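You operate a simulated robot arm through the tools that you are given. There is no shell and no other tool. Be economical: measure what you need, move in short steps, check, and stop when the job is done.

The job below is to be done with a simulated robot arm. You get a single attempt, and the scene is never put back.

Task
Take the orange cap and leave it on the top of the trolley. Then take the sensor pocket from the top of the steel bench and leave it on the black tape roll. Then turn the curve dial to 2. Then close the small flap. Then take the black pipe coupling from the filter stand under the drain spout and leave it on the yellow card. Then take the very short one-hole cladding shell and put it on the top of the service cart. Then put the short two-hole cladding shell on the lower shelf of the service stand. Then take the black threaded pipe and put it on top of the blue sign. Do these in the order given. Set down upright: black pipe coupling, very short one-hole cladding shell, short two-hole cladding shell, black threaded pipe.

The check looks at the end state, three seconds after you hand in, the way a careful person would. Anything else that was tipped, shoved, dropped, spilled or broken makes it a failure. Lids that push on must go on centred and level and be pressed home; caps that screw on are set level and turned clockwise until they are tight.

Robot
A 7-joint arm with a fingered hand on a trunk, on a base that drives. Base frame: it is fixed to the floor where the robot stands at the start and does not move with it; the origin is under the middle of the robot, x ahead of it, y to its left, z up. Units: m, rad, N and s.
With the tool pointing down near the work surface it reaches from about 0.36 to 0.86 m from the robot's upright axis, wherever it stands. Its first joint turns from -1.204 to 3.002 rad. Places, roughly: black pipe coupling (6x6x7 cm) [-3.3, -1.7, 0.8]; black tape roll (6x6x2 cm) [0.5, -0.5, 0.9]; black threaded pipe (5x4x6 cm) [-1, -0.2, 0.9]; blue sign [-0.75, -5.25, 0.75]; curve dial [-3.4, -0.7, 0.9]; lower shelf of the service stand (34x24 cm) [-1.92, -5.3, 0.18]; orange cap (4x4x3 cm) [0.5, 0, 0.9]; sensor pocket (3x3x8 cm) [0.8, 0, 0.9]; short two-hole cladding shell (15x11x11 cm) [-1.6, -1.1, 0.8]; small flap [-3.4, -0.6, 1.1]; top of the service cart [-0.1, -3.9, 0.8]; top of the trolley (76x22 cm) [-1.16, -0.22, 0.84]; very short one-hole cladding shell (8x11x15 cm) [-1.6, -1.2, 0.8]; yellow card [-3.25, -2, 0.75]. Payload 3.4 kg.
The tool frame sits at the grasp point between the pads (the TCP): z along the fingers, y along the line on which they close. The tips reach 0.039 m beyond it. The gripper opens to 0.18 m. The gripper's body begins 0.111 m behind the TCP. The gripper is a hand of 3 fingers: y runs from the thumb to the fingers, the wrist lies at [0, 0, -0.262] in the tool frame, and closing takes about 1.5 s.
Orientation is that of the tool frame in the base frame, as a unit quaternion [x, y, z, w]. With the fingers straight down and closing along the base's y, the tool's x points along the base's -x, its y along +y and its z along -z.

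Tools
- The arm moves only by the tool drive_tool. Its arguments are lists of equal length, an entry for each row: "fingers": the opening, from 0 (shut) to 1 (fully open); "dp": the shift along the base's x, y, z in m, a list of three; "delta_rot": the turn, a rotation vector about the base's x, y, z in rad, a list of three. In form: {"fingers": [fingers, ...], "dp": [[tx, ty, tz], ...], "delta_rot": [[ax, ay, az], ...]}. A call has 1 to 10 rows; each row shifts and turns the commanded pose from where the row before left it. Rows are played at 5 a second. More than 0.05 m and 0.15 rad between two rows, or a gripper value outside its range, and nothing of the call is played. Where a pose cannot be reached the arm comes as near as it can. A force on the tool above 40 N (or 10 N above the force at the start of the call, whichever is more), or a blocked arm, ends the call early, and 0.2 s more pass. Each finger travels about 0.072 m/s and halts on what it meets, pressing with about 26 N; the grip force reading is that of the motor and also rises with nothing between the fingers. The clock runs only during rows and for 0.2 s after the last one: add rows that do not move to give the fingers time. It gives the time, the measured TCP pose, the force on the tool (base axes), the opening and the grip force at its end, in the units of the frame above (readings bear some noise), with the torque about the TCP (base axes, N m) and any sound that the robot's microphone picked up, and new pictures: "views" is both (left out), scene, wrist or none.
- Cameras (640 x 400 px; columns grow to the right, rows downward): "scene" is now at [0.333, -0.0608, 1.5353]; the picture's right is [-0.97, 0.24, 0.00], its down [0.22, 0.91, -0.36] and it looks along [-0.09, -0.35, -0.93] (base axes); focal length 214 px, centre (320, 200). "wrist" rides on the gripper at [0.063, -0.036, -0.128] in the tool frame; the picture's right is [0.50, 0.87, 0.00], its down [-0.75, 0.44, -0.49] and it looks along [-0.43, 0.25, 0.87] (tool axes); focal length 226 px, centre (320, 200).
- lift_body(by): slides the trunk up (or, below 0, down) by that many m; the arm and the scene camera ride with it, the base frame stays. It gives what a move gives, with no picture.
- base_move(legs): drives the robot by 1 to 6 legs, each [ahead, left, turn to the left] in m, m and rad, along the robot's own axes; the way and the turn of a leg run together, so that a leg with both is an arc; at most 1.5 m and 3.142 rad a leg. The arm and the cameras ride along, it lands a little off, and it stops where it bumps. It gives what a move gives, and a new picture of the scene camera.
- preshape(shape): the hand has 3 fingers and takes this shape, open, in about a second: jaw (thumb against the fingers, like two jaws); tri (thumb and two fingers); tip (a fingertip pinch); poke (one finger out to press); point (the index stretched); flat (the hand flat); cup (the hand cupped); fist (a fist). The gripper value then closes the fingers along that shape, each until it touches; the sizes above hold for jaw. It gives what a move gives, with no picture.
- head_to(pan, tilt): turns the head with the scene camera to pan (to the left, within 2.496 rad either way) and tilt (down, from -0.506 to 1.204), counted from straight ahead of the robot. It gives what a move gives, and a new picture of the scene camera.
- locate(camera, pixels): for up to 12 pixels [column, row] of the newest picture of that camera ("zoom" is the newest enlarged one), the place [x, y, z] in the base frame of the surface seen there, good to about 0.002 m. No time passes.
- zoom(camera, box): a new picture of the part [left, top, right, bottom] of that camera's present view, enlarged. No time passes.
- hand_in(): hands the job in; it is judged then, once.

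Work in short steps. Measure before you move; look again where a grasp or a placing could have gone wrong, and mend it. You have 138 turns and 260 pictures in all, those below and enlarged ones among them. Open the gripper and draw the arm clear of the work before you hand the job in, unless the task says otherwise.

The tools are called after ">>>" as name(argument=value, ...) on one line, values as JSON. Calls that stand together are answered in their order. drive_tool: Moves the arm, as the interface text tells. Its arguments: {"type":"object","properties":{"fingers":{"type":"array","items":{"type":"number"}},"dp":{"type":"array","items":{"type":"array","items":{"type":"number"}}},"delta_rot":{"type":"array","items":{"type":"array","items":{"type":"number"}}},"views":{"type":"string","enum":["both","scene","wrist","none"]}},"required":["fingers","dp","delta_rot"]} The other tools are called the same way: lift_body (by) slides the trunk up or down; preshape (shape) gives the hand a shape; base_move (legs) drives the base; head_to (pan, tilt) turns the head that bears the scene camera; locate (camera, pixels) gives the place of the surface under pixels of a picture; zoom (camera, box) takes an enlarged picture of a part of a camera's view; hand_in () hands the job in.

At the start:

```text
clock: 0.0
tcp_pos: [0.3809, -0.2723, 1.1662]
tcp_rot: [0.001, 1.0, 0.001, -0.001]
contact_force: [-0.5, -0.2, 0.0]
ft_torque: [-0.01, -0.01, 0.0]
opening: 0.1798
grasp_force: 0.1
shape: jaw
trunk travel left (down, up): [-0.075, 0.467]
robot x, y, heading: [0.0001, 0.004, -0.002]
head pan, tilt: [-1.812, 1.201]
```

scene: 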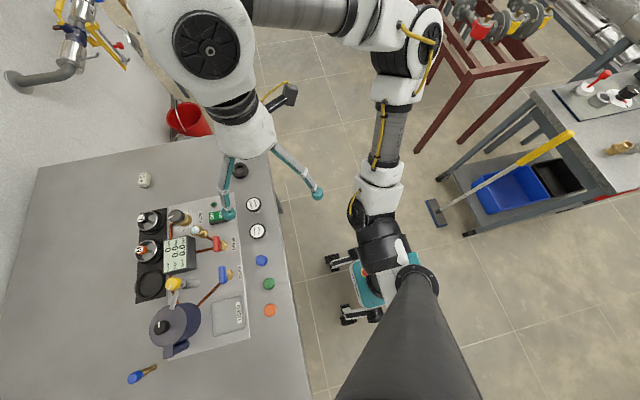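
wrist: 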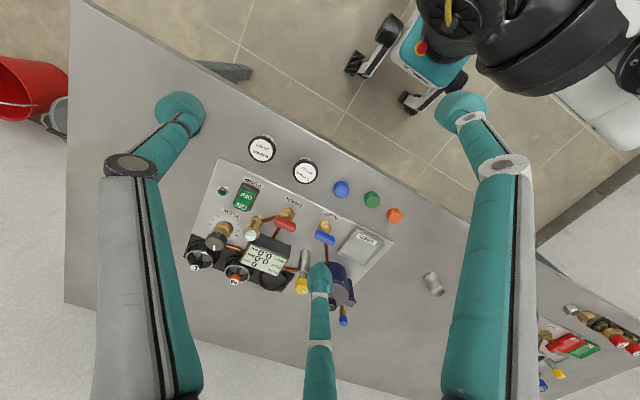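

The wrist picture shows caps: blue (341,189), green (372,200), orange (395,215), and a small silver cylinder at (433,284). I measure these and look closer.

>>> locate(camera="wrist", pixels=[[395, 215], [433, 280], [341, 189], [372, 200], [262, 148], [304, 170], [360, 245], [440, 292]])

>>> zoom(camera="wrist", box=[320, 160, 480, 320])

>>> locate(camera="scene", pixels=[[269, 310], [268, 284], [261, 260], [241, 170], [145, 180], [300, 380], [140, 376], [256, 231], [253, 204]])

>>> zoom(camera="scene", box=[120, 150, 320, 400])

```text
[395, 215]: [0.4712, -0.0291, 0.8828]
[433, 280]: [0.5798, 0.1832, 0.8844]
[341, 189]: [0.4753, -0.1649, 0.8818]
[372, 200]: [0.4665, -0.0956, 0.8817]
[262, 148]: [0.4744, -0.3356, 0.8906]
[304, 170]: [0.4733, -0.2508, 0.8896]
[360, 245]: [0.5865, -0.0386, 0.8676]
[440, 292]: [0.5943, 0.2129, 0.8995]
```

```text
2.50 times, centred on (400, 240) of wrist
```

zoom: 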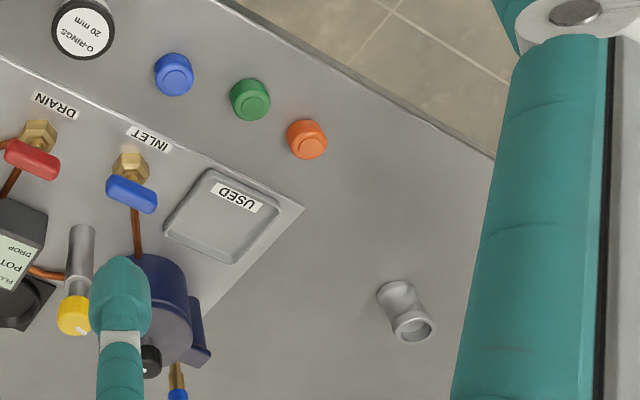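

```text
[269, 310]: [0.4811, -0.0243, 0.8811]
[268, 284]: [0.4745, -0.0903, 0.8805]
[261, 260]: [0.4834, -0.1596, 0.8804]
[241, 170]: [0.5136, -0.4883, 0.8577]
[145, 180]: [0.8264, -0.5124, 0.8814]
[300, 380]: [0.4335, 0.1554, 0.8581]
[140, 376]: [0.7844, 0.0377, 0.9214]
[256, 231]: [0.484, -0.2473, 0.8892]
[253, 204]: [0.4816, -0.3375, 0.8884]
```

```text
1.60 times, centred on (220, 275) of scene
```

zoom: 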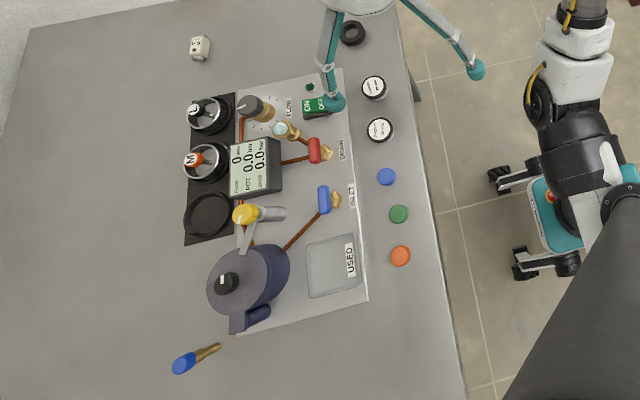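

The orange cap is at (0.476,-0.026), top z≈0.882 on bench z≈0.858; the blue-headed sensor pocket stands near (0.784,0.038). I move over the cap and part-close the fingers to see how the hand looks.

>>> drive_tool(fingers=[1, 1, 0.8, 0.6, 0.5, 0.5, 0.5], dp=[[0.02, 0.04, 0], [0.02, 0.04, 0], [0.02, 0.04, 0], [0.02, 0.04, 0], [0.015, 0.045, 0], [0, 0.04, -0.02], [0, 0, -0.04]], delta_rot=[[0, 0, 0], [0, 0, 0], [0, 0, 0], [0, 0, 0], [0, 0, 0], [0, 0, 0], [0, 0, 0]])

```text
clock: 1.6
tcp_pos: [0.451, -0.0818, 1.0854]
tcp_rot: [0.002, 1.0, 0.0, 0.003]
contact_force: [-0.2, -0.7, 0.7]
ft_torque: [-0.01, -0.01, 0.01]
opening: 0.0905
grasp_force: 0.1
shape: jaw
out of reach, approached as far as the arm can: row 5, 6
trunk travel left (down, up): [-0.075, 0.467]
robot x, y, heading: [0.0017, -0.0031, -0.002]
head pan, tilt: [-1.812, 1.201]
```

scene: 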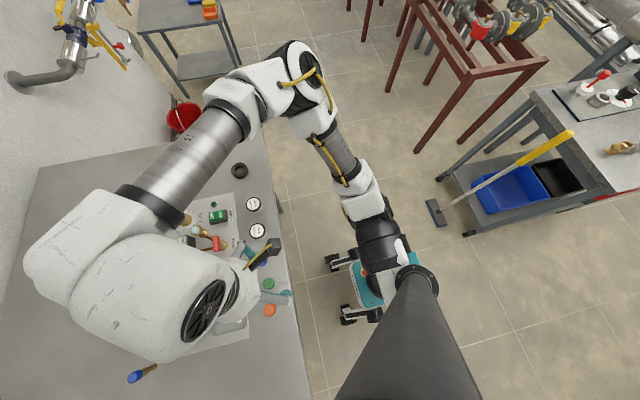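
wrist: 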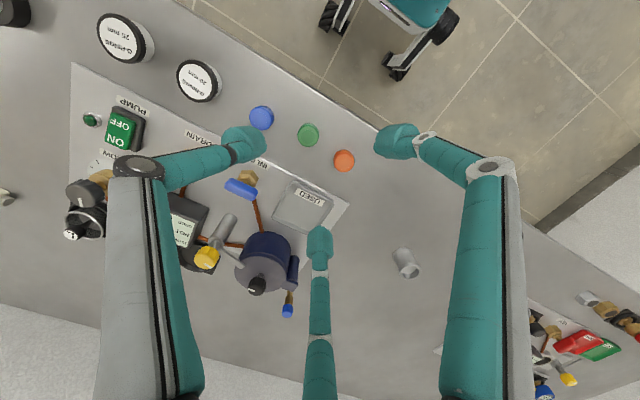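

The hand closes like a three-jaw chuck, thumb toward base -y where the green cap is. I turn the hand +60° so a gap faces the green cap, and continue toward the cap.

>>> drive_tool(fingers=[0.5, 0.5, 0.5, 0.5, 0.5, 0.5, 0.5, 0.5], dp=[[0, 0, 0], [0, 0, 0], [0, 0, 0], [0, 0, 0], [0, 0, 0], [0, 0, 0], [0, 0, 0], [0, 0, 0]], delta_rot=[[0, 0, 0], [0, 0, 0.15], [0, 0, 0.15], [0, 0, 0.15], [0, 0, 0.15], [0, 0, 0.15], [0, 0, 0.15], [0, 0, 0.147]])

```text
clock: 3.4
tcp_pos: [0.452, -0.084, 1.0823]
tcp_rot: [-0.5, 0.866, 0.0, 0.002]
contact_force: [-0.2, 0.8, 0.3]
ft_torque: [0.02, 0.0, -0.02]
opening: 0.0906
grasp_force: 0.1
shape: jaw
trunk travel left (down, up): [-0.075, 0.467]
robot x, y, heading: [0.0028, -0.0028, -0.003]
head pan, tilt: [-1.812, 1.201]
```

scene: 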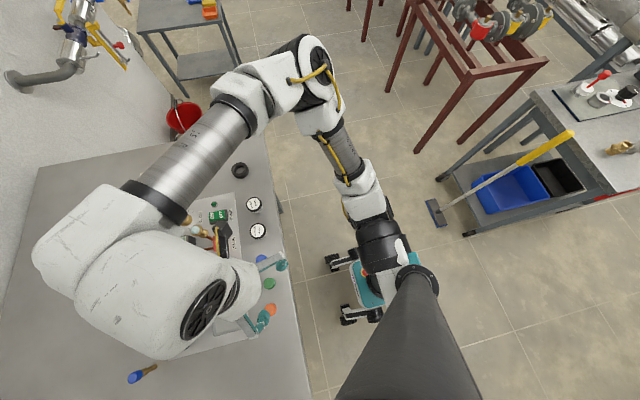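
wrist: 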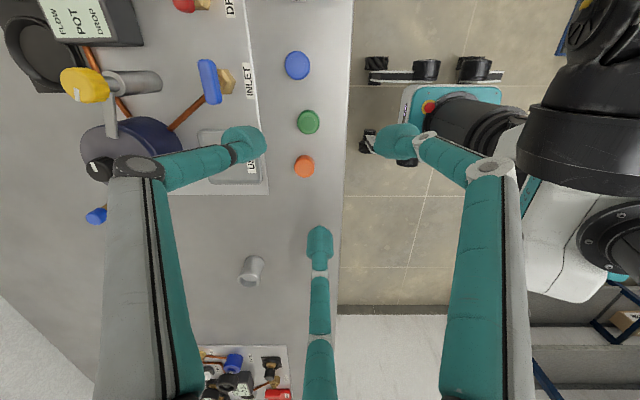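

Clamped at (0.452,-0.084). I try stepping to the cap again from this orientation.

>>> drive_tool(fingers=[0.5, 0.5, 0.5, 0.5], dp=[[0.012, 0.03, 0], [0.012, 0.028, 0], [0, 0, -0.03], [0, 0, 0]], delta_rot=[[0, 0, 0], [0, 0, 0], [0, 0, 0], [0, 0, 0]], views="wrist")

```text
clock: 4.4
tcp_pos: [0.465, -0.0668, 1.0551]
tcp_rot: [-0.499, 0.867, -0.001, 0.003]
contact_force: [-1.1, -0.4, 0.2]
ft_torque: [0.04, 0.01, 0.01]
opening: 0.0904
grasp_force: 0.0
shape: jaw
out of reach, approached as far as the arm can: row 1, 2
trunk travel left (down, up): [-0.075, 0.467]
robot x, y, heading: [0.002, -0.0037, -0.004]
head pan, tilt: [-1.812, 1.201]
```

wrist: 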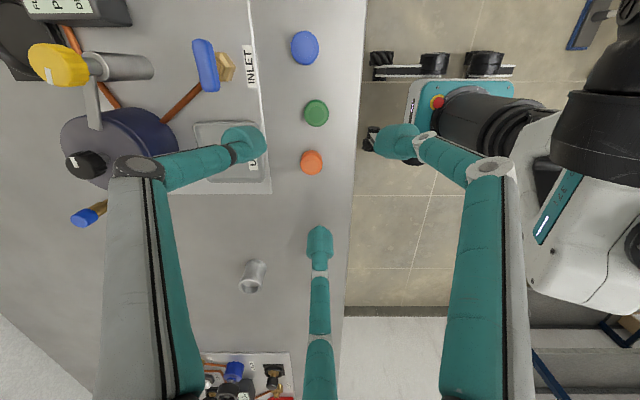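

The arm seems constrained for this angle; turning the base should help. First I look around with the head to know the surroundings.

>>> head_to(pan=0.9, tilt=0.7)

>>> head_to(pan=-2.4, tilt=0.6)

>>> head_to(pan=2.4, tilt=0.6)

```text
clock: 6.8
tcp_pos: [0.4651, -0.067, 1.0547]
tcp_rot: [-0.498, 0.867, 0.0, 0.002]
contact_force: [-0.1, -0.7, -0.9]
ft_torque: [0.02, 0.01, -0.02]
opening: 0.0907
grasp_force: 0.0
shape: jaw
trunk travel left (down, up): [-0.075, 0.467]
robot x, y, heading: [0.0009, 0.0008, 0.002]
head pan, tilt: [0.901, 0.7]
```

scene: 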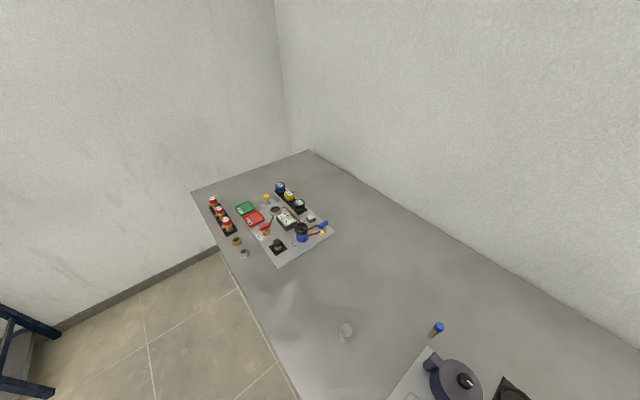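

```text
clock: 9.6
tcp_pos: [0.4652, -0.0669, 1.0566]
tcp_rot: [-0.498, 0.867, 0.0, 0.002]
contact_force: [-0.2, -0.2, 0.2]
ft_torque: [0.03, 0.01, 0.0]
opening: 0.0905
grasp_force: 0.0
shape: jaw
trunk travel left (down, up): [-0.075, 0.467]
robot x, y, heading: [-0.0009, -0.0018, 0.007]
head pan, tilt: [-2.4, 0.6]
```

scene: 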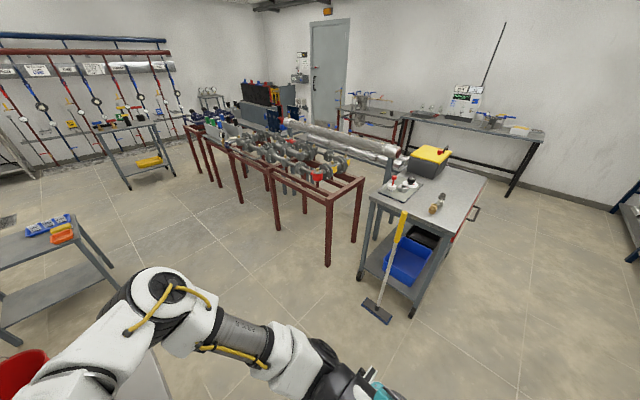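

```text
clock: 13.4
tcp_pos: [0.4642, -0.067, 1.0549]
tcp_rot: [-0.498, 0.867, 0.0, 0.002]
contact_force: [-0.3, -0.4, 0.3]
ft_torque: [0.01, 0.0, -0.02]
opening: 0.0907
grasp_force: 0.2
shape: jaw
trunk travel left (down, up): [-0.075, 0.467]
robot x, y, heading: [-0.0001, -0.0003, 0.002]
head pan, tilt: [2.4, 0.6]
```

scene: 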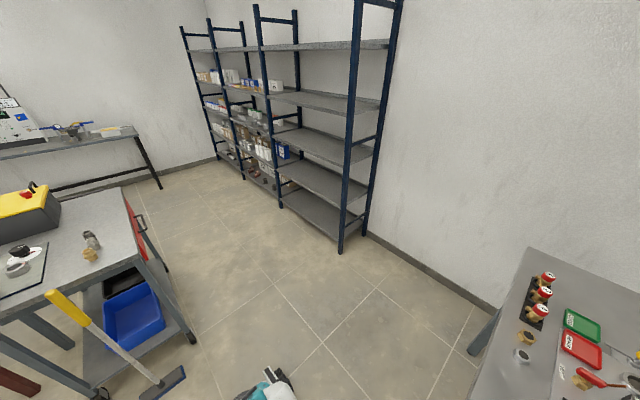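

There is free floor to the left. I drive 0.3 m left so that cap and sensor pocket lie front-right of the robot.

>>> base_move(legs=[[0, 0.3, 0]])

>>> head_to(pan=-1.2, tilt=1.2)

```text
clock: 15.4
tcp_pos: [0.4646, 0.2191, 1.0546]
tcp_rot: [-0.496, 0.868, 0.004, 0.003]
contact_force: [0.8, 0.4, -0.4]
ft_torque: [0.04, 0.01, 0.0]
opening: 0.0906
grasp_force: 0.1
shape: jaw
trunk travel left (down, up): [-0.075, 0.467]
robot x, y, heading: [-0.0016, 0.2963, -0.009]
head pan, tilt: [2.4, 0.6]
```

scene: 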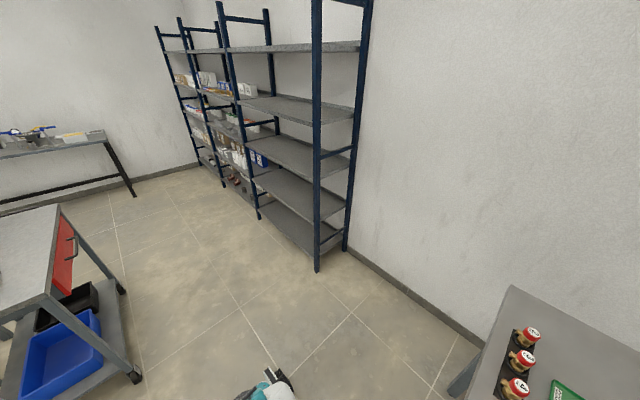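

```text
clock: 18.4
tcp_pos: [0.4605, 0.2271, 1.0575]
tcp_rot: [-0.496, 0.868, -0.001, 0.003]
contact_force: [-0.2, 0.1, 0.5]
ft_torque: [0.06, -0.02, 0.0]
opening: 0.0904
grasp_force: 0.1
shape: jaw
trunk travel left (down, up): [-0.075, 0.467]
robot x, y, heading: [0.0004, 0.2941, -0.005]
head pan, tilt: [-1.201, 1.201]
```

scene: 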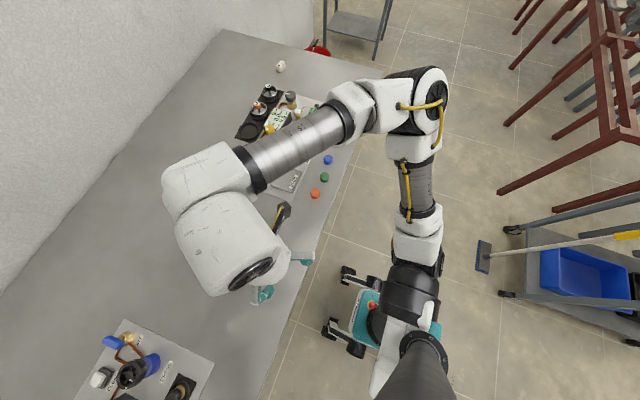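

Cap now at scene (315,193). I move the TCP above it.

>>> locate(camera="scene", pixels=[[315, 193], [325, 177]])

>>> drive_tool(fingers=[0.5, 0.5, 0.5, 0.5, 0.5, 0.5, 0.5], dp=[[0.005, -0.045, 0], [0.005, -0.045, 0], [0.002, -0.045, 0], [0, -0.045, 0], [0, -0.045, 0], [0, -0.025, 0], [0, 0, 0]], delta_rot=[[0, 0, 0], [0, 0, 0], [0, 0, 0], [0, 0, 0], [0, 0, 0], [0, 0, 0], [0, 0, 0]], views="wrist")

```text
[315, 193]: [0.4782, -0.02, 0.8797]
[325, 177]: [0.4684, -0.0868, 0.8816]
```

```text
clock: 20.0
tcp_pos: [0.47, -0.0158, 1.0607]
tcp_rot: [-0.496, 0.868, -0.003, 0.003]
contact_force: [0.1, 0.6, -0.4]
ft_torque: [0.0, 0.0, 0.0]
opening: 0.0904
grasp_force: 0.1
shape: jaw
trunk travel left (down, up): [-0.075, 0.467]
robot x, y, heading: [-0.0022, 0.2917, -0.002]
head pan, tilt: [-1.201, 1.201]
```

wrist: 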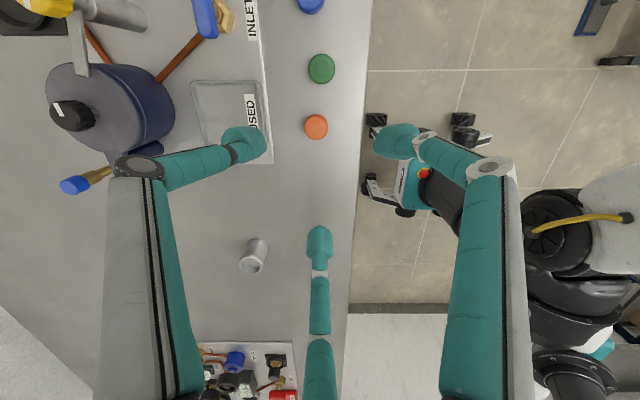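

I measure the cap edges from the wrist at (316,127).

>>> locate(camera="wrist", pixels=[[316, 124], [307, 126], [326, 126], [316, 117], [316, 138], [300, 150]])

>>> zoom(camera="wrist", box=[270, 90, 370, 160])

```text
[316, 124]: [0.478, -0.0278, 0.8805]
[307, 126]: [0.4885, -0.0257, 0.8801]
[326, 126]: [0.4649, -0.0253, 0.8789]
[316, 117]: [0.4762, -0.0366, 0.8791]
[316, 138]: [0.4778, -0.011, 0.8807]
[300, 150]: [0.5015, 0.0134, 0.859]
```

```text
5.71 times, centred on (320, 125) of wrist
```

zoom: 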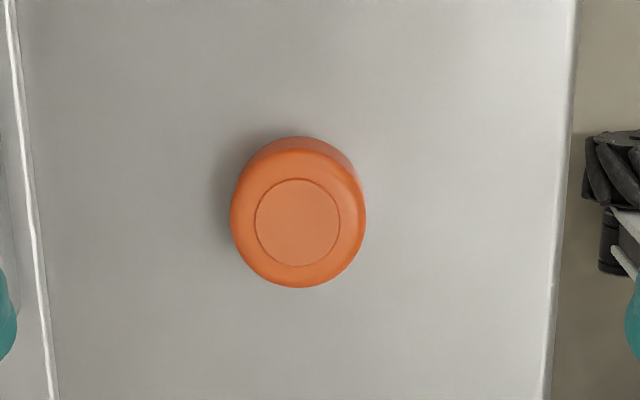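

Cap centre ≈ (0.4775,-0.0235). I lower onto it, stopping a little above grasp height.

>>> drive_tool(fingers=[0.5, 0.5, 0.5, 0.5, 0.5], dp=[[0.007, -0.007, -0.03], [0, 0, -0.04], [0, 0, -0.04], [0, 0, -0.03], [0, 0, 0]], delta_rot=[[0, 0, 0], [0, 0, 0], [0, 0, 0], [0, 0, 0], [0, 0, 0]], views="wrist")

```text
clock: 21.2
tcp_pos: [0.4786, -0.0221, 0.9176]
tcp_rot: [-0.497, 0.867, -0.004, 0.002]
contact_force: [-0.2, 0.3, 0.4]
ft_torque: [0.04, 0.0, 0.0]
opening: 0.0901
grasp_force: 0.1
shape: jaw
trunk travel left (down, up): [-0.075, 0.467]
robot x, y, heading: [0.0005, 0.2938, -0.002]
head pan, tilt: [-1.201, 1.201]
```

wrist: 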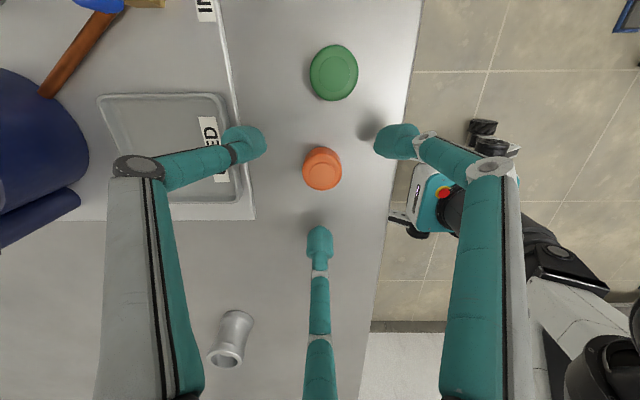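

Centred. I narrow the fingers first (to avoid the tray rim), lower 14 mm, then close.

>>> drive_tool(fingers=[0.34, 0.34, 0.34, 0.34, 0.1, 0.0, 0.0, 0.0, 0.0], dp=[[0, 0, 0], [0, 0, 0], [0, 0, -0.014], [0, 0, 0], [0, 0, 0], [0, 0, 0], [0, 0, 0], [0, 0, 0], [0, 0, 0]], delta_rot=[[0, 0, 0], [0, 0, 0], [0, 0, 0], [0, 0, 0], [0, 0, 0], [0, 0, 0], [0, 0, 0], [0, 0, 0], [0, 0, 0]], views="wrist")

```text
clock: 23.2
tcp_pos: [0.4794, -0.0214, 0.9036]
tcp_rot: [-0.496, 0.868, -0.003, 0.002]
contact_force: [0.1, -0.5, 0.0]
ft_torque: [-0.02, -0.01, -0.03]
opening: 0.025
grasp_force: 25.7
shape: jaw
trunk travel left (down, up): [-0.075, 0.467]
robot x, y, heading: [-0.002, 0.2926, 0.002]
head pan, tilt: [-1.201, 1.201]
```

wrist: 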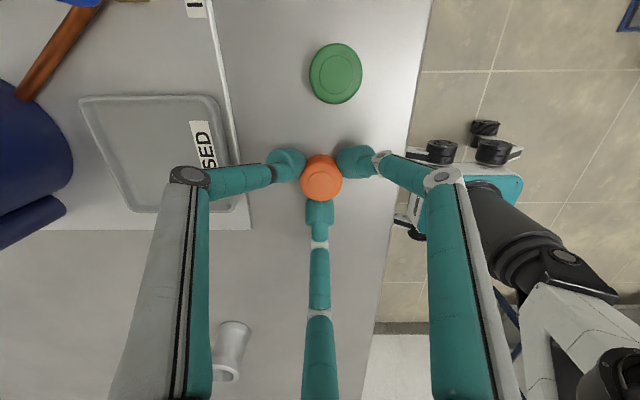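

Grip is good (25.7 N, opening 0.025). I lift and look at the trolley behind.

>>> drive_tool(fingers=[0, 0, 0, 0, 0], dp=[[0, 0, 0.03], [0, 0, 0.045], [0, 0, 0.045], [0, 0, 0.045], [0, 0, 0]], delta_rot=[[0, 0, 0], [0, 0, 0], [0, 0, 0], [0, 0, 0], [0, 0, 0]], views="wrist")

>>> head_to(pan=-2.45, tilt=0.75)

```text
clock: 24.4
tcp_pos: [0.4792, -0.0209, 1.0709]
tcp_rot: [-0.496, 0.868, -0.003, 0.002]
contact_force: [0.0, 0.3, 0.0]
ft_torque: [0.0, 0.03, 0.04]
opening: 0.0253
grasp_force: 25.5
shape: jaw
trunk travel left (down, up): [-0.075, 0.467]
robot x, y, heading: [-0.0013, 0.2942, -0.006]
head pan, tilt: [-1.201, 1.201]
```

wrist: 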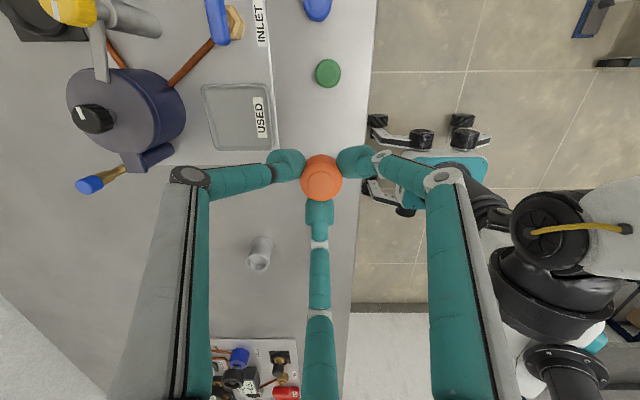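

```text
clock: 25.9
tcp_pos: [0.4792, -0.0212, 1.0705]
tcp_rot: [-0.496, 0.868, -0.004, 0.002]
contact_force: [0.3, -0.1, -0.2]
ft_torque: [0.0, 0.03, -0.02]
opening: 0.0251
grasp_force: 25.8
shape: jaw
trunk travel left (down, up): [-0.075, 0.467]
robot x, y, heading: [0.0019, 0.2942, -0.005]
head pan, tilt: [-2.45, 0.75]
```

scene: 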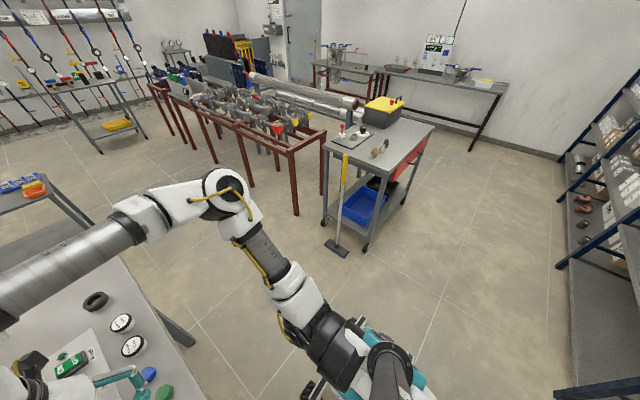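

I measure the trolley corners, its items and the broom.

>>> zoom(camera="scene", box=[300, 80, 460, 260])

>>> locate(camera="scene", pixels=[[323, 143], [378, 172], [434, 126], [383, 112], [379, 152], [385, 143], [345, 156], [335, 248], [343, 135], [381, 105], [370, 248], [410, 145]])

```text
2.22 times, centred on (380, 170) of scene
```

zoom: 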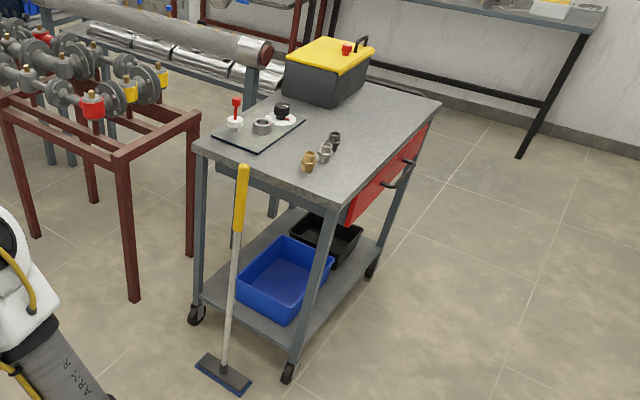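

```text
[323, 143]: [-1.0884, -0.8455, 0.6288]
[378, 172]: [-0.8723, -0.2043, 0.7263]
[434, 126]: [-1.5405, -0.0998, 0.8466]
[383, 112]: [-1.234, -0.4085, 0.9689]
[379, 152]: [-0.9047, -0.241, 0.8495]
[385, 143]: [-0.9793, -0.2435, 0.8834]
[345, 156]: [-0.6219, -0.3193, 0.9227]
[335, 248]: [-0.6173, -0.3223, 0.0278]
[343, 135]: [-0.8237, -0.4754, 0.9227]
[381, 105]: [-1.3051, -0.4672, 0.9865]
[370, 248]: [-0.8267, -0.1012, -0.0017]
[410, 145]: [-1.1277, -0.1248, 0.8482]
```

Free strip of the trolley is along its +y side (y≈-0.11…-0.33). I back up to stand beside it and turn to face -y.

>>> base_move(legs=[[-1.0, 0.08, 0], [0, 0, -1.57]])

>>> head_to(pan=-0.3, tilt=1.1)

```text
clock: 34.8
tcp_pos: [-1.3034, -0.091, 1.0713]
tcp_rot: [0.267, 0.964, -0.004, -0.002]
contact_force: [0.4, 0.4, 0.2]
ft_torque: [-0.01, 0.0, -0.03]
opening: 0.0249
grasp_force: 26.2
shape: jaw
trunk travel left (down, up): [-0.075, 0.467]
robot x, y, heading: [-0.9819, 0.3837, -1.584]
head pan, tilt: [-2.45, 0.75]
```

scene: 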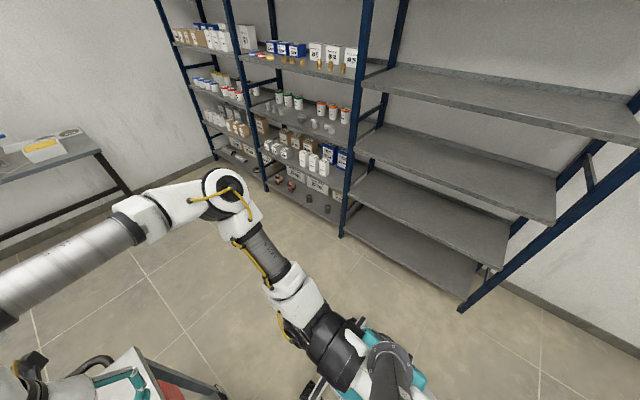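

```text
clock: 36.9
tcp_pos: [-1.2991, -0.089, 1.0726]
tcp_rot: [0.267, 0.964, -0.007, -0.002]
contact_force: [0.1, -0.8, -0.1]
ft_torque: [0.01, 0.02, 0.01]
opening: 0.0249
grasp_force: 26.4
shape: jaw
trunk travel left (down, up): [-0.075, 0.467]
robot x, y, heading: [-0.9815, 0.3861, -1.588]
head pan, tilt: [-0.3, 1.1]
```

scene: 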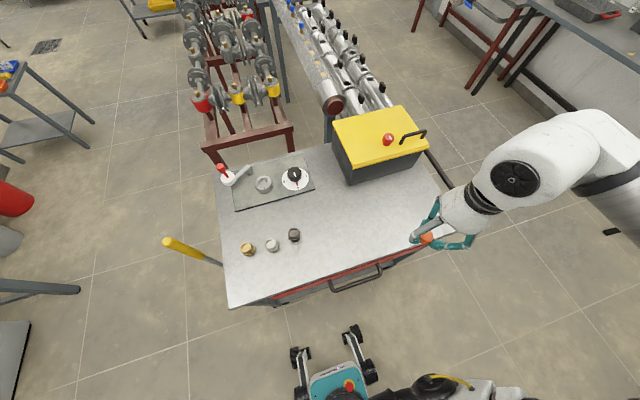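

Cap is held at (427,238), just over the trolley edge. I measure landing spots on the clear part of the top near (375,225) and the black pipe at (294,236).

>>> locate(camera="scene", pixels=[[375, 215], [360, 235], [340, 230], [294, 233], [345, 180], [272, 243], [400, 220]])

```text
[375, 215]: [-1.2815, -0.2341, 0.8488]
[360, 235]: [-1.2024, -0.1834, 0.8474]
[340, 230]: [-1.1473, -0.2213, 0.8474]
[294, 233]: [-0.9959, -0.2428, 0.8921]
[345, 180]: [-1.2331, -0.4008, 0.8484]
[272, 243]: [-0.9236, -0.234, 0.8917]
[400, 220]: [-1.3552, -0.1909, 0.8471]
```

I place the cap near (-1.28,-0.20): move over and lower to TCP z≈0.905.

>>> drive_tool(fingers=[0, 0, 0, 0, 0, 0, 0, 0], dp=[[0.01, -0.04, 0], [0.01, -0.04, 0], [0, -0.03, 0], [0, 0, -0.045], [0, 0, -0.045], [0, 0, -0.045], [0, 0, -0.033], [0, 0, 0]], delta_rot=[[0, 0, 0], [0, 0, 0], [0, 0, 0], [0, 0, 0], [0, 0, 0], [0, 0, 0], [0, 0, 0], [0, 0, 0]], views="wrist")

```text
clock: 38.7
tcp_pos: [-1.2808, -0.199, 0.9051]
tcp_rot: [0.267, 0.964, -0.006, -0.002]
contact_force: [-0.3, -0.4, -1.3]
ft_torque: [0.0, 0.04, 0.05]
opening: 0.0247
grasp_force: 26.4
shape: jaw
trunk travel left (down, up): [-0.075, 0.467]
robot x, y, heading: [-0.9852, 0.3862, -1.584]
head pan, tilt: [-0.3, 1.1]
```

wrist: 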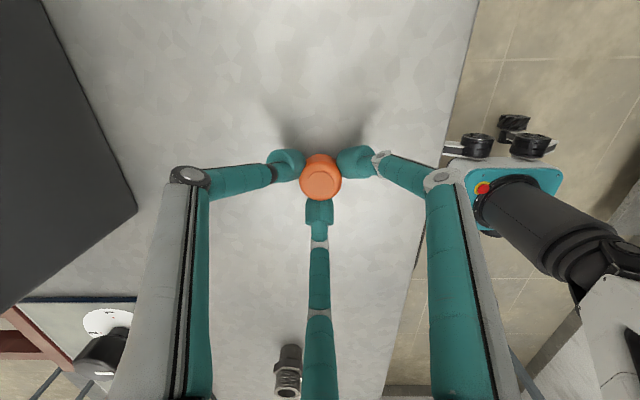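

Clear landing. I lower the last 11 mm, open a little, and rise.

>>> drive_tool(fingers=[0, 0, 0, 0.3, 0.3, 0.4, 0.5, 0.5, 0.5, 0.5], dp=[[0, 0, -0.006], [0, 0, -0.005], [0, 0, 0], [0, 0, 0], [0, 0, 0], [0, 0, 0], [0, 0, 0.045], [0, 0, 0.05], [0, 0, 0.05], [0, 0, 0.05]], delta_rot=[[0, 0, 0], [0, 0, 0], [0, 0, 0], [0, 0, 0], [0, 0, 0], [0, 0, 0], [0, 0, 0], [0, 0, 0], [0, 0, 0], [0, 0, 0]])

```text
clock: 40.9
tcp_pos: [-1.28, -0.1976, 1.0876]
tcp_rot: [0.267, 0.964, -0.006, -0.002]
contact_force: [0.0, 0.2, -0.3]
ft_torque: [-0.02, -0.03, 0.01]
opening: 0.0899
grasp_force: 0.0
shape: jaw
trunk travel left (down, up): [-0.075, 0.467]
robot x, y, heading: [-0.9834, 0.3834, -1.584]
head pan, tilt: [-0.3, 1.1]
```

scene: 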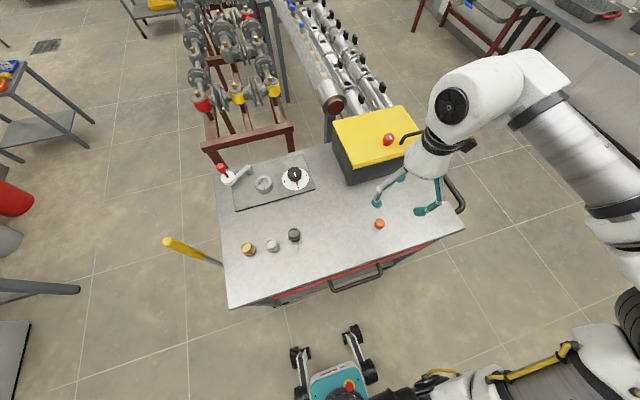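
wrist: 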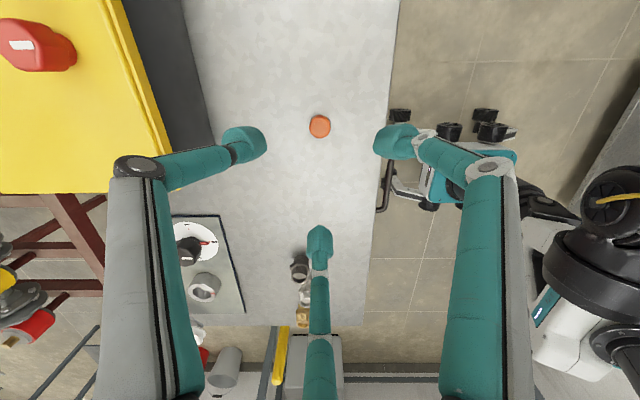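

The orange cap stands on the trolley. I drive back to the bench for the sensor pocket.

>>> base_move(legs=[[0, 0, 1.584], [1.01, -0.09, 0]])

>>> head_to(pan=-0.2, tilt=1.0)

```text
clock: 49.9
tcp_pos: [0.5988, -0.0221, 1.0875]
tcp_rot: [-0.491, 0.871, -0.006, 0.002]
contact_force: [-0.6, 0.0, -0.9]
ft_torque: [-0.02, 0.0, -0.03]
opening: 0.0895
grasp_force: 0.1
shape: jaw
trunk travel left (down, up): [-0.075, 0.467]
robot x, y, heading: [0.0179, 0.2797, -0.014]
head pan, tilt: [-0.3, 1.1]
```

scene: 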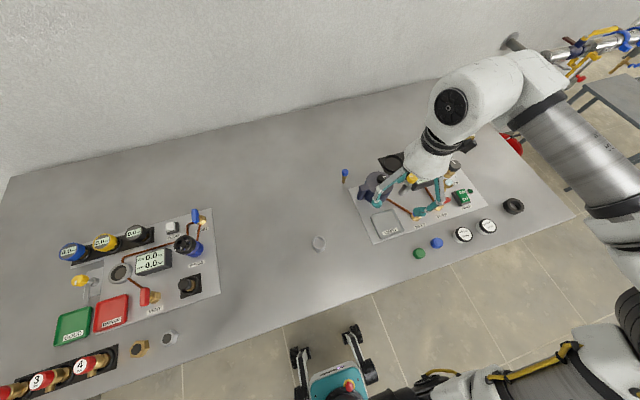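

```text
clock: 50.6
tcp_pos: [0.5934, -0.0163, 1.0912]
tcp_rot: [-0.49, 0.872, -0.009, 0.004]
contact_force: [-0.1, -0.3, -0.6]
ft_torque: [0.0, 0.0, -0.01]
opening: 0.0895
grasp_force: 0.1
shape: jaw
trunk travel left (down, up): [-0.075, 0.467]
robot x, y, heading: [0.0171, 0.2747, -0.02]
head pan, tilt: [-0.201, 1.0]
```

scene: 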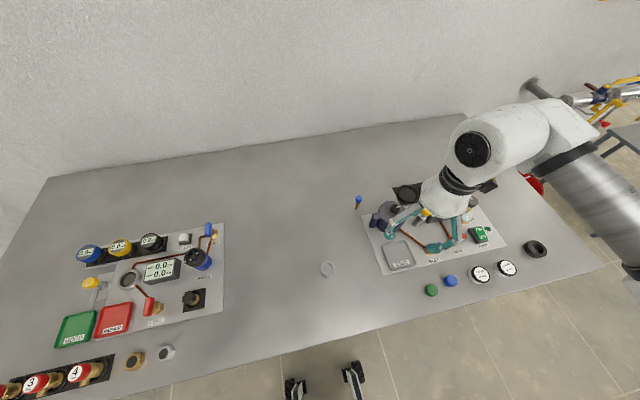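

Sensor pocket stands at (358,202). I zoom and measure it and the tape roll (535,248).

>>> zoom(camera="scene", box=[320, 170, 420, 240])

>>> locate(camera="zoom", pixels=[[246, 175], [232, 205], [226, 235], [246, 185]])

>>> locate(camera="scene", pixels=[[535, 247], [524, 247], [546, 247], [535, 241], [536, 255]])

```text
5.71 times, centred on (370, 205) of scene
```

zoom: 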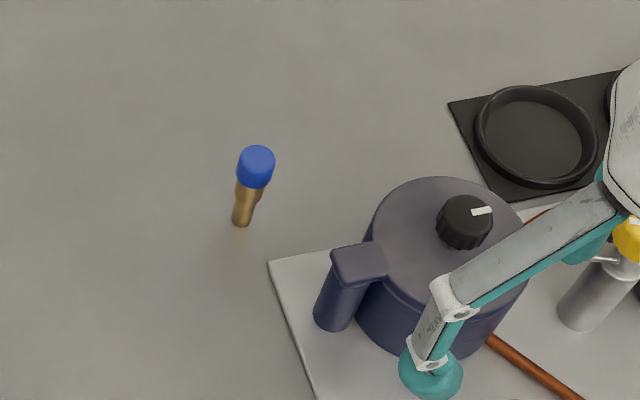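

```text
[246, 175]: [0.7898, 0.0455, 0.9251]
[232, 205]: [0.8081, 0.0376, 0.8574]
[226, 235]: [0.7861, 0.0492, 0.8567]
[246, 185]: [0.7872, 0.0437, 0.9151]
```

```text
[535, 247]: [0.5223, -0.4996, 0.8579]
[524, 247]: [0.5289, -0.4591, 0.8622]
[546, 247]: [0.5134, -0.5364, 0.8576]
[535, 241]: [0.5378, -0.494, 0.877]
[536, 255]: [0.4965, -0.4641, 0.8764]
```

>>> zoom(camera="scene", box=[510, 228, 560, 268])

>>> locate(camera="zoom", pixels=[[265, 150], [330, 120], [320, 200], [400, 250], [425, 180], [300, 240], [350, 260]])

>>> zoom(camera="scene", box=[340, 185, 400, 225])

>>> locate(camera="zoom", pixels=[[203, 120], [200, 140], [160, 220], [175, 170], [345, 250], [190, 195]])

```text
10.00 times, centred on (535, 248) of scene
```

zoom: 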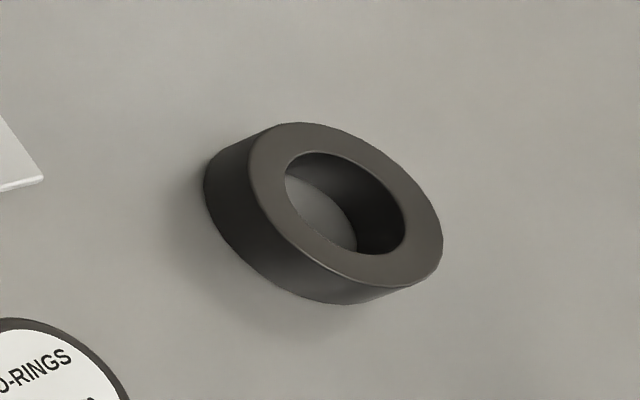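

```text
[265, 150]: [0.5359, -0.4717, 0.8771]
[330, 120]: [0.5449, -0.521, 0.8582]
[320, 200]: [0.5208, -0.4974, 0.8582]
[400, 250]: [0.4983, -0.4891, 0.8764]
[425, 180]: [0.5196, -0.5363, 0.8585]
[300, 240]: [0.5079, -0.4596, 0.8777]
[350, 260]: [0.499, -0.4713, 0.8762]
```

```text
10.00 times, centred on (370, 205) of scene
```

zoom: 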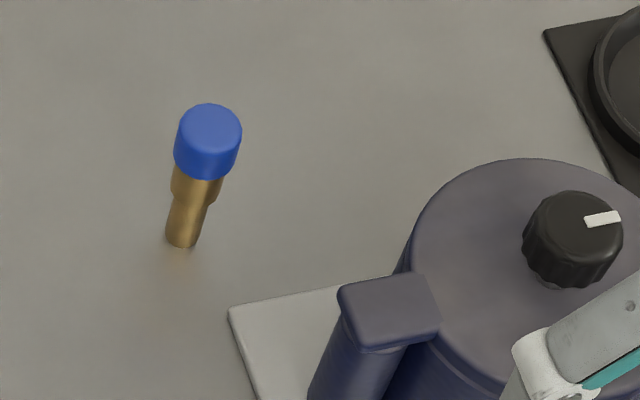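

```text
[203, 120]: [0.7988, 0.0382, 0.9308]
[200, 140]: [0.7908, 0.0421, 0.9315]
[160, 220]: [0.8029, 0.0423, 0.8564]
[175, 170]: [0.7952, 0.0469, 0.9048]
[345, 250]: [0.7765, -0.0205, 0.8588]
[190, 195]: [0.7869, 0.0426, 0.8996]
```

The roll is ~6 cm with a ~3.6 cm hole, wider than the pocket's head (~2.2 cm), so the pocket should be laid across the roll. I try the "tip" shape to see how it pinches.

>>> preshape(shape="tip")

>>> drive_tool(fingers=[0.5, 0.5, 0.5, 0.5], dp=[[0, 0.03, 0], [0, 0.03, 0.0], [0, 0.03, 0.0], [0, 0, 0]], delta_rot=[[0, 0, 0], [0, 0, 0], [0, 0, 0], [0, 0, 0]])

```text
clock: 51.5
tcp_pos: [0.5943, -0.0161, 1.0915]
tcp_rot: [-0.491, 0.871, -0.009, 0.004]
contact_force: [-0.3, 0.5, 0.6]
ft_torque: [-0.01, 0.01, -0.1]
opening: 0.18
grasp_force: 0.2
shape: tip
trunk travel left (down, up): [-0.075, 0.467]
robot x, y, heading: [0.0172, 0.277, -0.015]
head pan, tilt: [-0.201, 1.0]
```

```text
clock: 52.5
tcp_pos: [0.5943, 0.0742, 1.0911]
tcp_rot: [-0.491, 0.871, -0.009, 0.004]
contact_force: [0.1, -0.2, 0.4]
ft_torque: [0.0, -0.01, -0.01]
opening: 0.0905
grasp_force: 0.1
shape: tip
trunk travel left (down, up): [-0.075, 0.467]
robot x, y, heading: [0.0196, 0.2763, -0.021]
head pan, tilt: [-0.201, 1.0]
```

scene: 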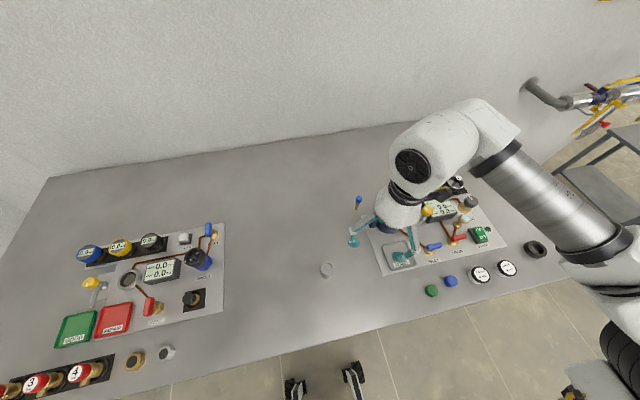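
wrist: 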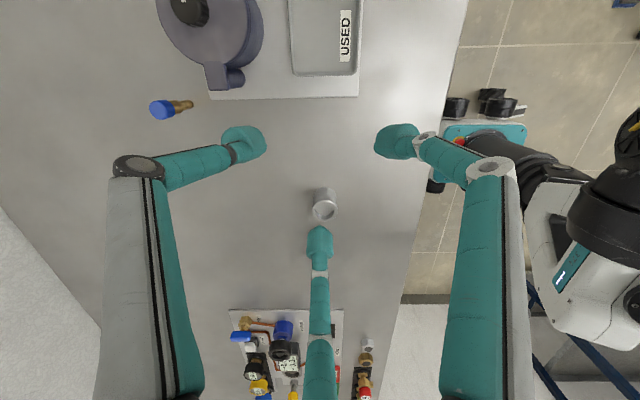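

The shape closes the same three-way. Plan: lift the pocket from above, tilt and lay it on the bench, then regrasp it lying. I go over the pocket.

>>> locate(camera="wrist", pixels=[[157, 109], [163, 109], [185, 104], [225, 80]])

>>> drive_tool(fingers=[0.5, 0.5, 0.5, 0.5, 0.5, 0.5], dp=[[0.045, -0.005, 0], [0.045, -0.01, 0], [0.045, -0.01, 0], [0.045, -0.01, 0], [0.018, 0, 0], [0, 0, 0]], delta_rot=[[0, 0, 0], [0, 0, 0], [0, 0, 0], [0, 0, 0], [0, 0, 0], [0, 0, 0]], views="wrist")

```text
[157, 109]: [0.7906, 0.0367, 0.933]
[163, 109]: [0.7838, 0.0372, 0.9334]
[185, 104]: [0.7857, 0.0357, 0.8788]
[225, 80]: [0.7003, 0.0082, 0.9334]
```

```text
clock: 53.9
tcp_pos: [0.7336, 0.0086, 1.0471]
tcp_rot: [-0.491, 0.871, -0.01, 0.006]
contact_force: [0.1, 0.8, 0.6]
ft_torque: [0.02, 0.01, 0.01]
opening: 0.0904
grasp_force: 0.1
shape: tip
out of reach, approached as far as the arm can: row 2, 3, 4, 5
trunk travel left (down, up): [-0.075, 0.467]
robot x, y, heading: [0.0205, 0.2793, -0.011]
head pan, tilt: [-0.201, 1.0]
```

wrist: 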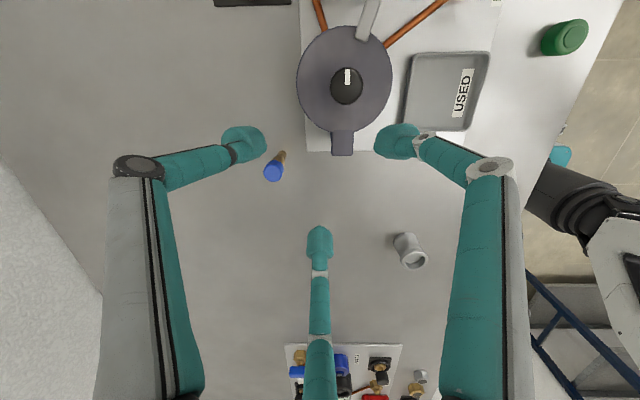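

Out of reach by a few cm; the base can move nearer. I check the base front and bench edge.

>>> locate(camera="scene", pixels=[[348, 366], [360, 364], [300, 380], [340, 343], [360, 337]])

```text
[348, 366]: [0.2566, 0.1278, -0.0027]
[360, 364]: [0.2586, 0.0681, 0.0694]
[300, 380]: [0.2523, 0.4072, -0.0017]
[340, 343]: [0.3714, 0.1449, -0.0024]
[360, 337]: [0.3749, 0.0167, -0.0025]
```

Base is low (7 cm) with front at x≈0.26, so it may move 0.12 m ahead.

>>> base_move(legs=[[0.12, 0, 0]])

>>> drive_tool(fingers=[0.5, 0.5], dp=[[0, 0, 0], [0, 0, 0]], delta_rot=[[0, 0, 0], [0, 0, 0]], views="wrist")

```text
clock: 55.1
tcp_pos: [0.8559, 0.0065, 1.0462]
tcp_rot: [-0.492, 0.87, -0.009, 0.005]
contact_force: [-0.1, 0.2, -0.4]
ft_torque: [-0.03, -0.02, 0.0]
opening: 0.0904
grasp_force: 0.0
shape: tip
trunk travel left (down, up): [-0.075, 0.467]
robot x, y, heading: [0.1344, 0.2791, -0.016]
head pan, tilt: [-0.201, 1.0]
```

scene: 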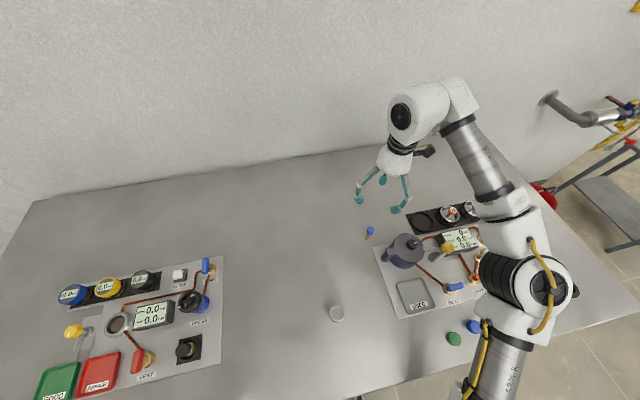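

```text
clock: 55.7
tcp_pos: [0.8482, 0.0095, 1.052]
tcp_rot: [-0.492, 0.871, -0.011, 0.006]
contact_force: [-0.4, -0.7, -0.4]
ft_torque: [0.0, 0.0, 0.04]
opening: 0.0903
grasp_force: 0.1
shape: tip
trunk travel left (down, up): [-0.075, 0.467]
robot x, y, heading: [0.1368, 0.2791, -0.017]
head pan, tilt: [-0.201, 1.0]
```

wrist: 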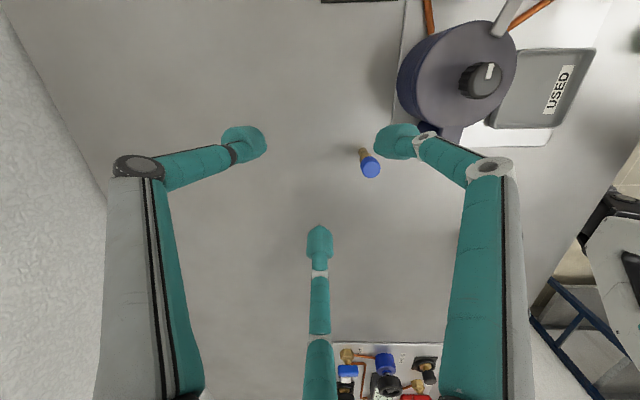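

I measure the head top at wrist (370,170) precisely.

>>> zoom(camera="wrist", box=[340, 140, 400, 190])

>>> locate(camera="wrist", pixels=[[370, 170], [364, 169], [376, 169], [370, 175], [363, 152]])

```text
8.00 times, centred on (370, 165) of wrist
```

zoom: 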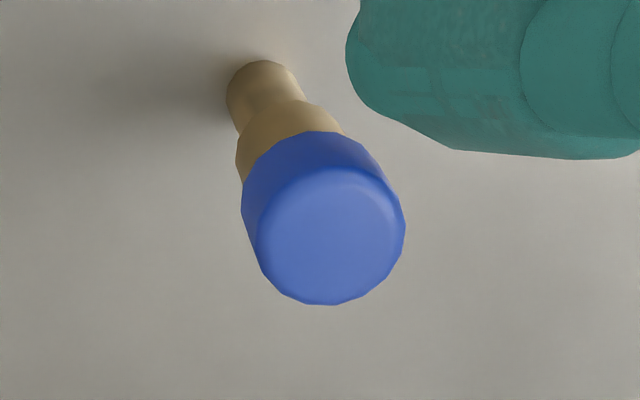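

```text
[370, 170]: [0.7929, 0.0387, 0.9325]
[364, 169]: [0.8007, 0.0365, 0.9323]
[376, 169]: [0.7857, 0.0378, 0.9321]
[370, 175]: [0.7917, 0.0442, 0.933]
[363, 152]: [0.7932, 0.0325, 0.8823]
```

Head centre (0.7915, 0.038). I move over and descend partly.

>>> drive_tool(fingers=[0.5, 0.5, 0.5, 0.5, 0.5], dp=[[-0.03, 0.015, 0], [-0.0265, 0.0135, 0], [0, 0, -0.04], [0, 0, -0.035], [0, 0, 0]], delta_rot=[[0, 0, 0], [0, 0, 0], [0, 0, 0], [0, 0, 0], [0, 0, 0]], views="wrist")

```text
clock: 56.9
tcp_pos: [0.7895, 0.0408, 0.9742]
tcp_rot: [-0.492, 0.871, -0.012, 0.007]
contact_force: [-0.1, 0.7, 0.1]
ft_torque: [0.01, 0.0, -0.03]
opening: 0.09
grasp_force: 0.1
shape: tip
trunk travel left (down, up): [-0.075, 0.467]
robot x, y, heading: [0.1349, 0.2738, -0.017]
head pan, tilt: [-0.201, 1.0]
```

wrist: 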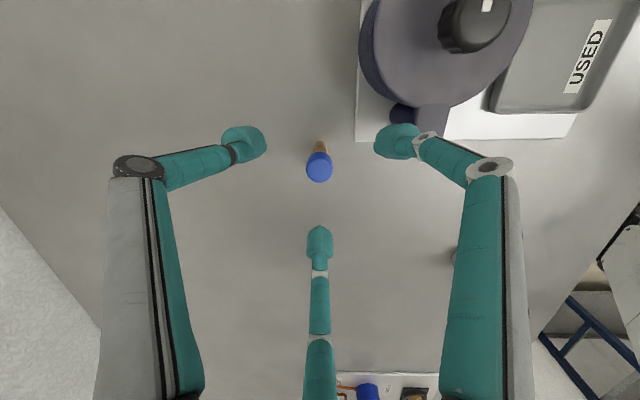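

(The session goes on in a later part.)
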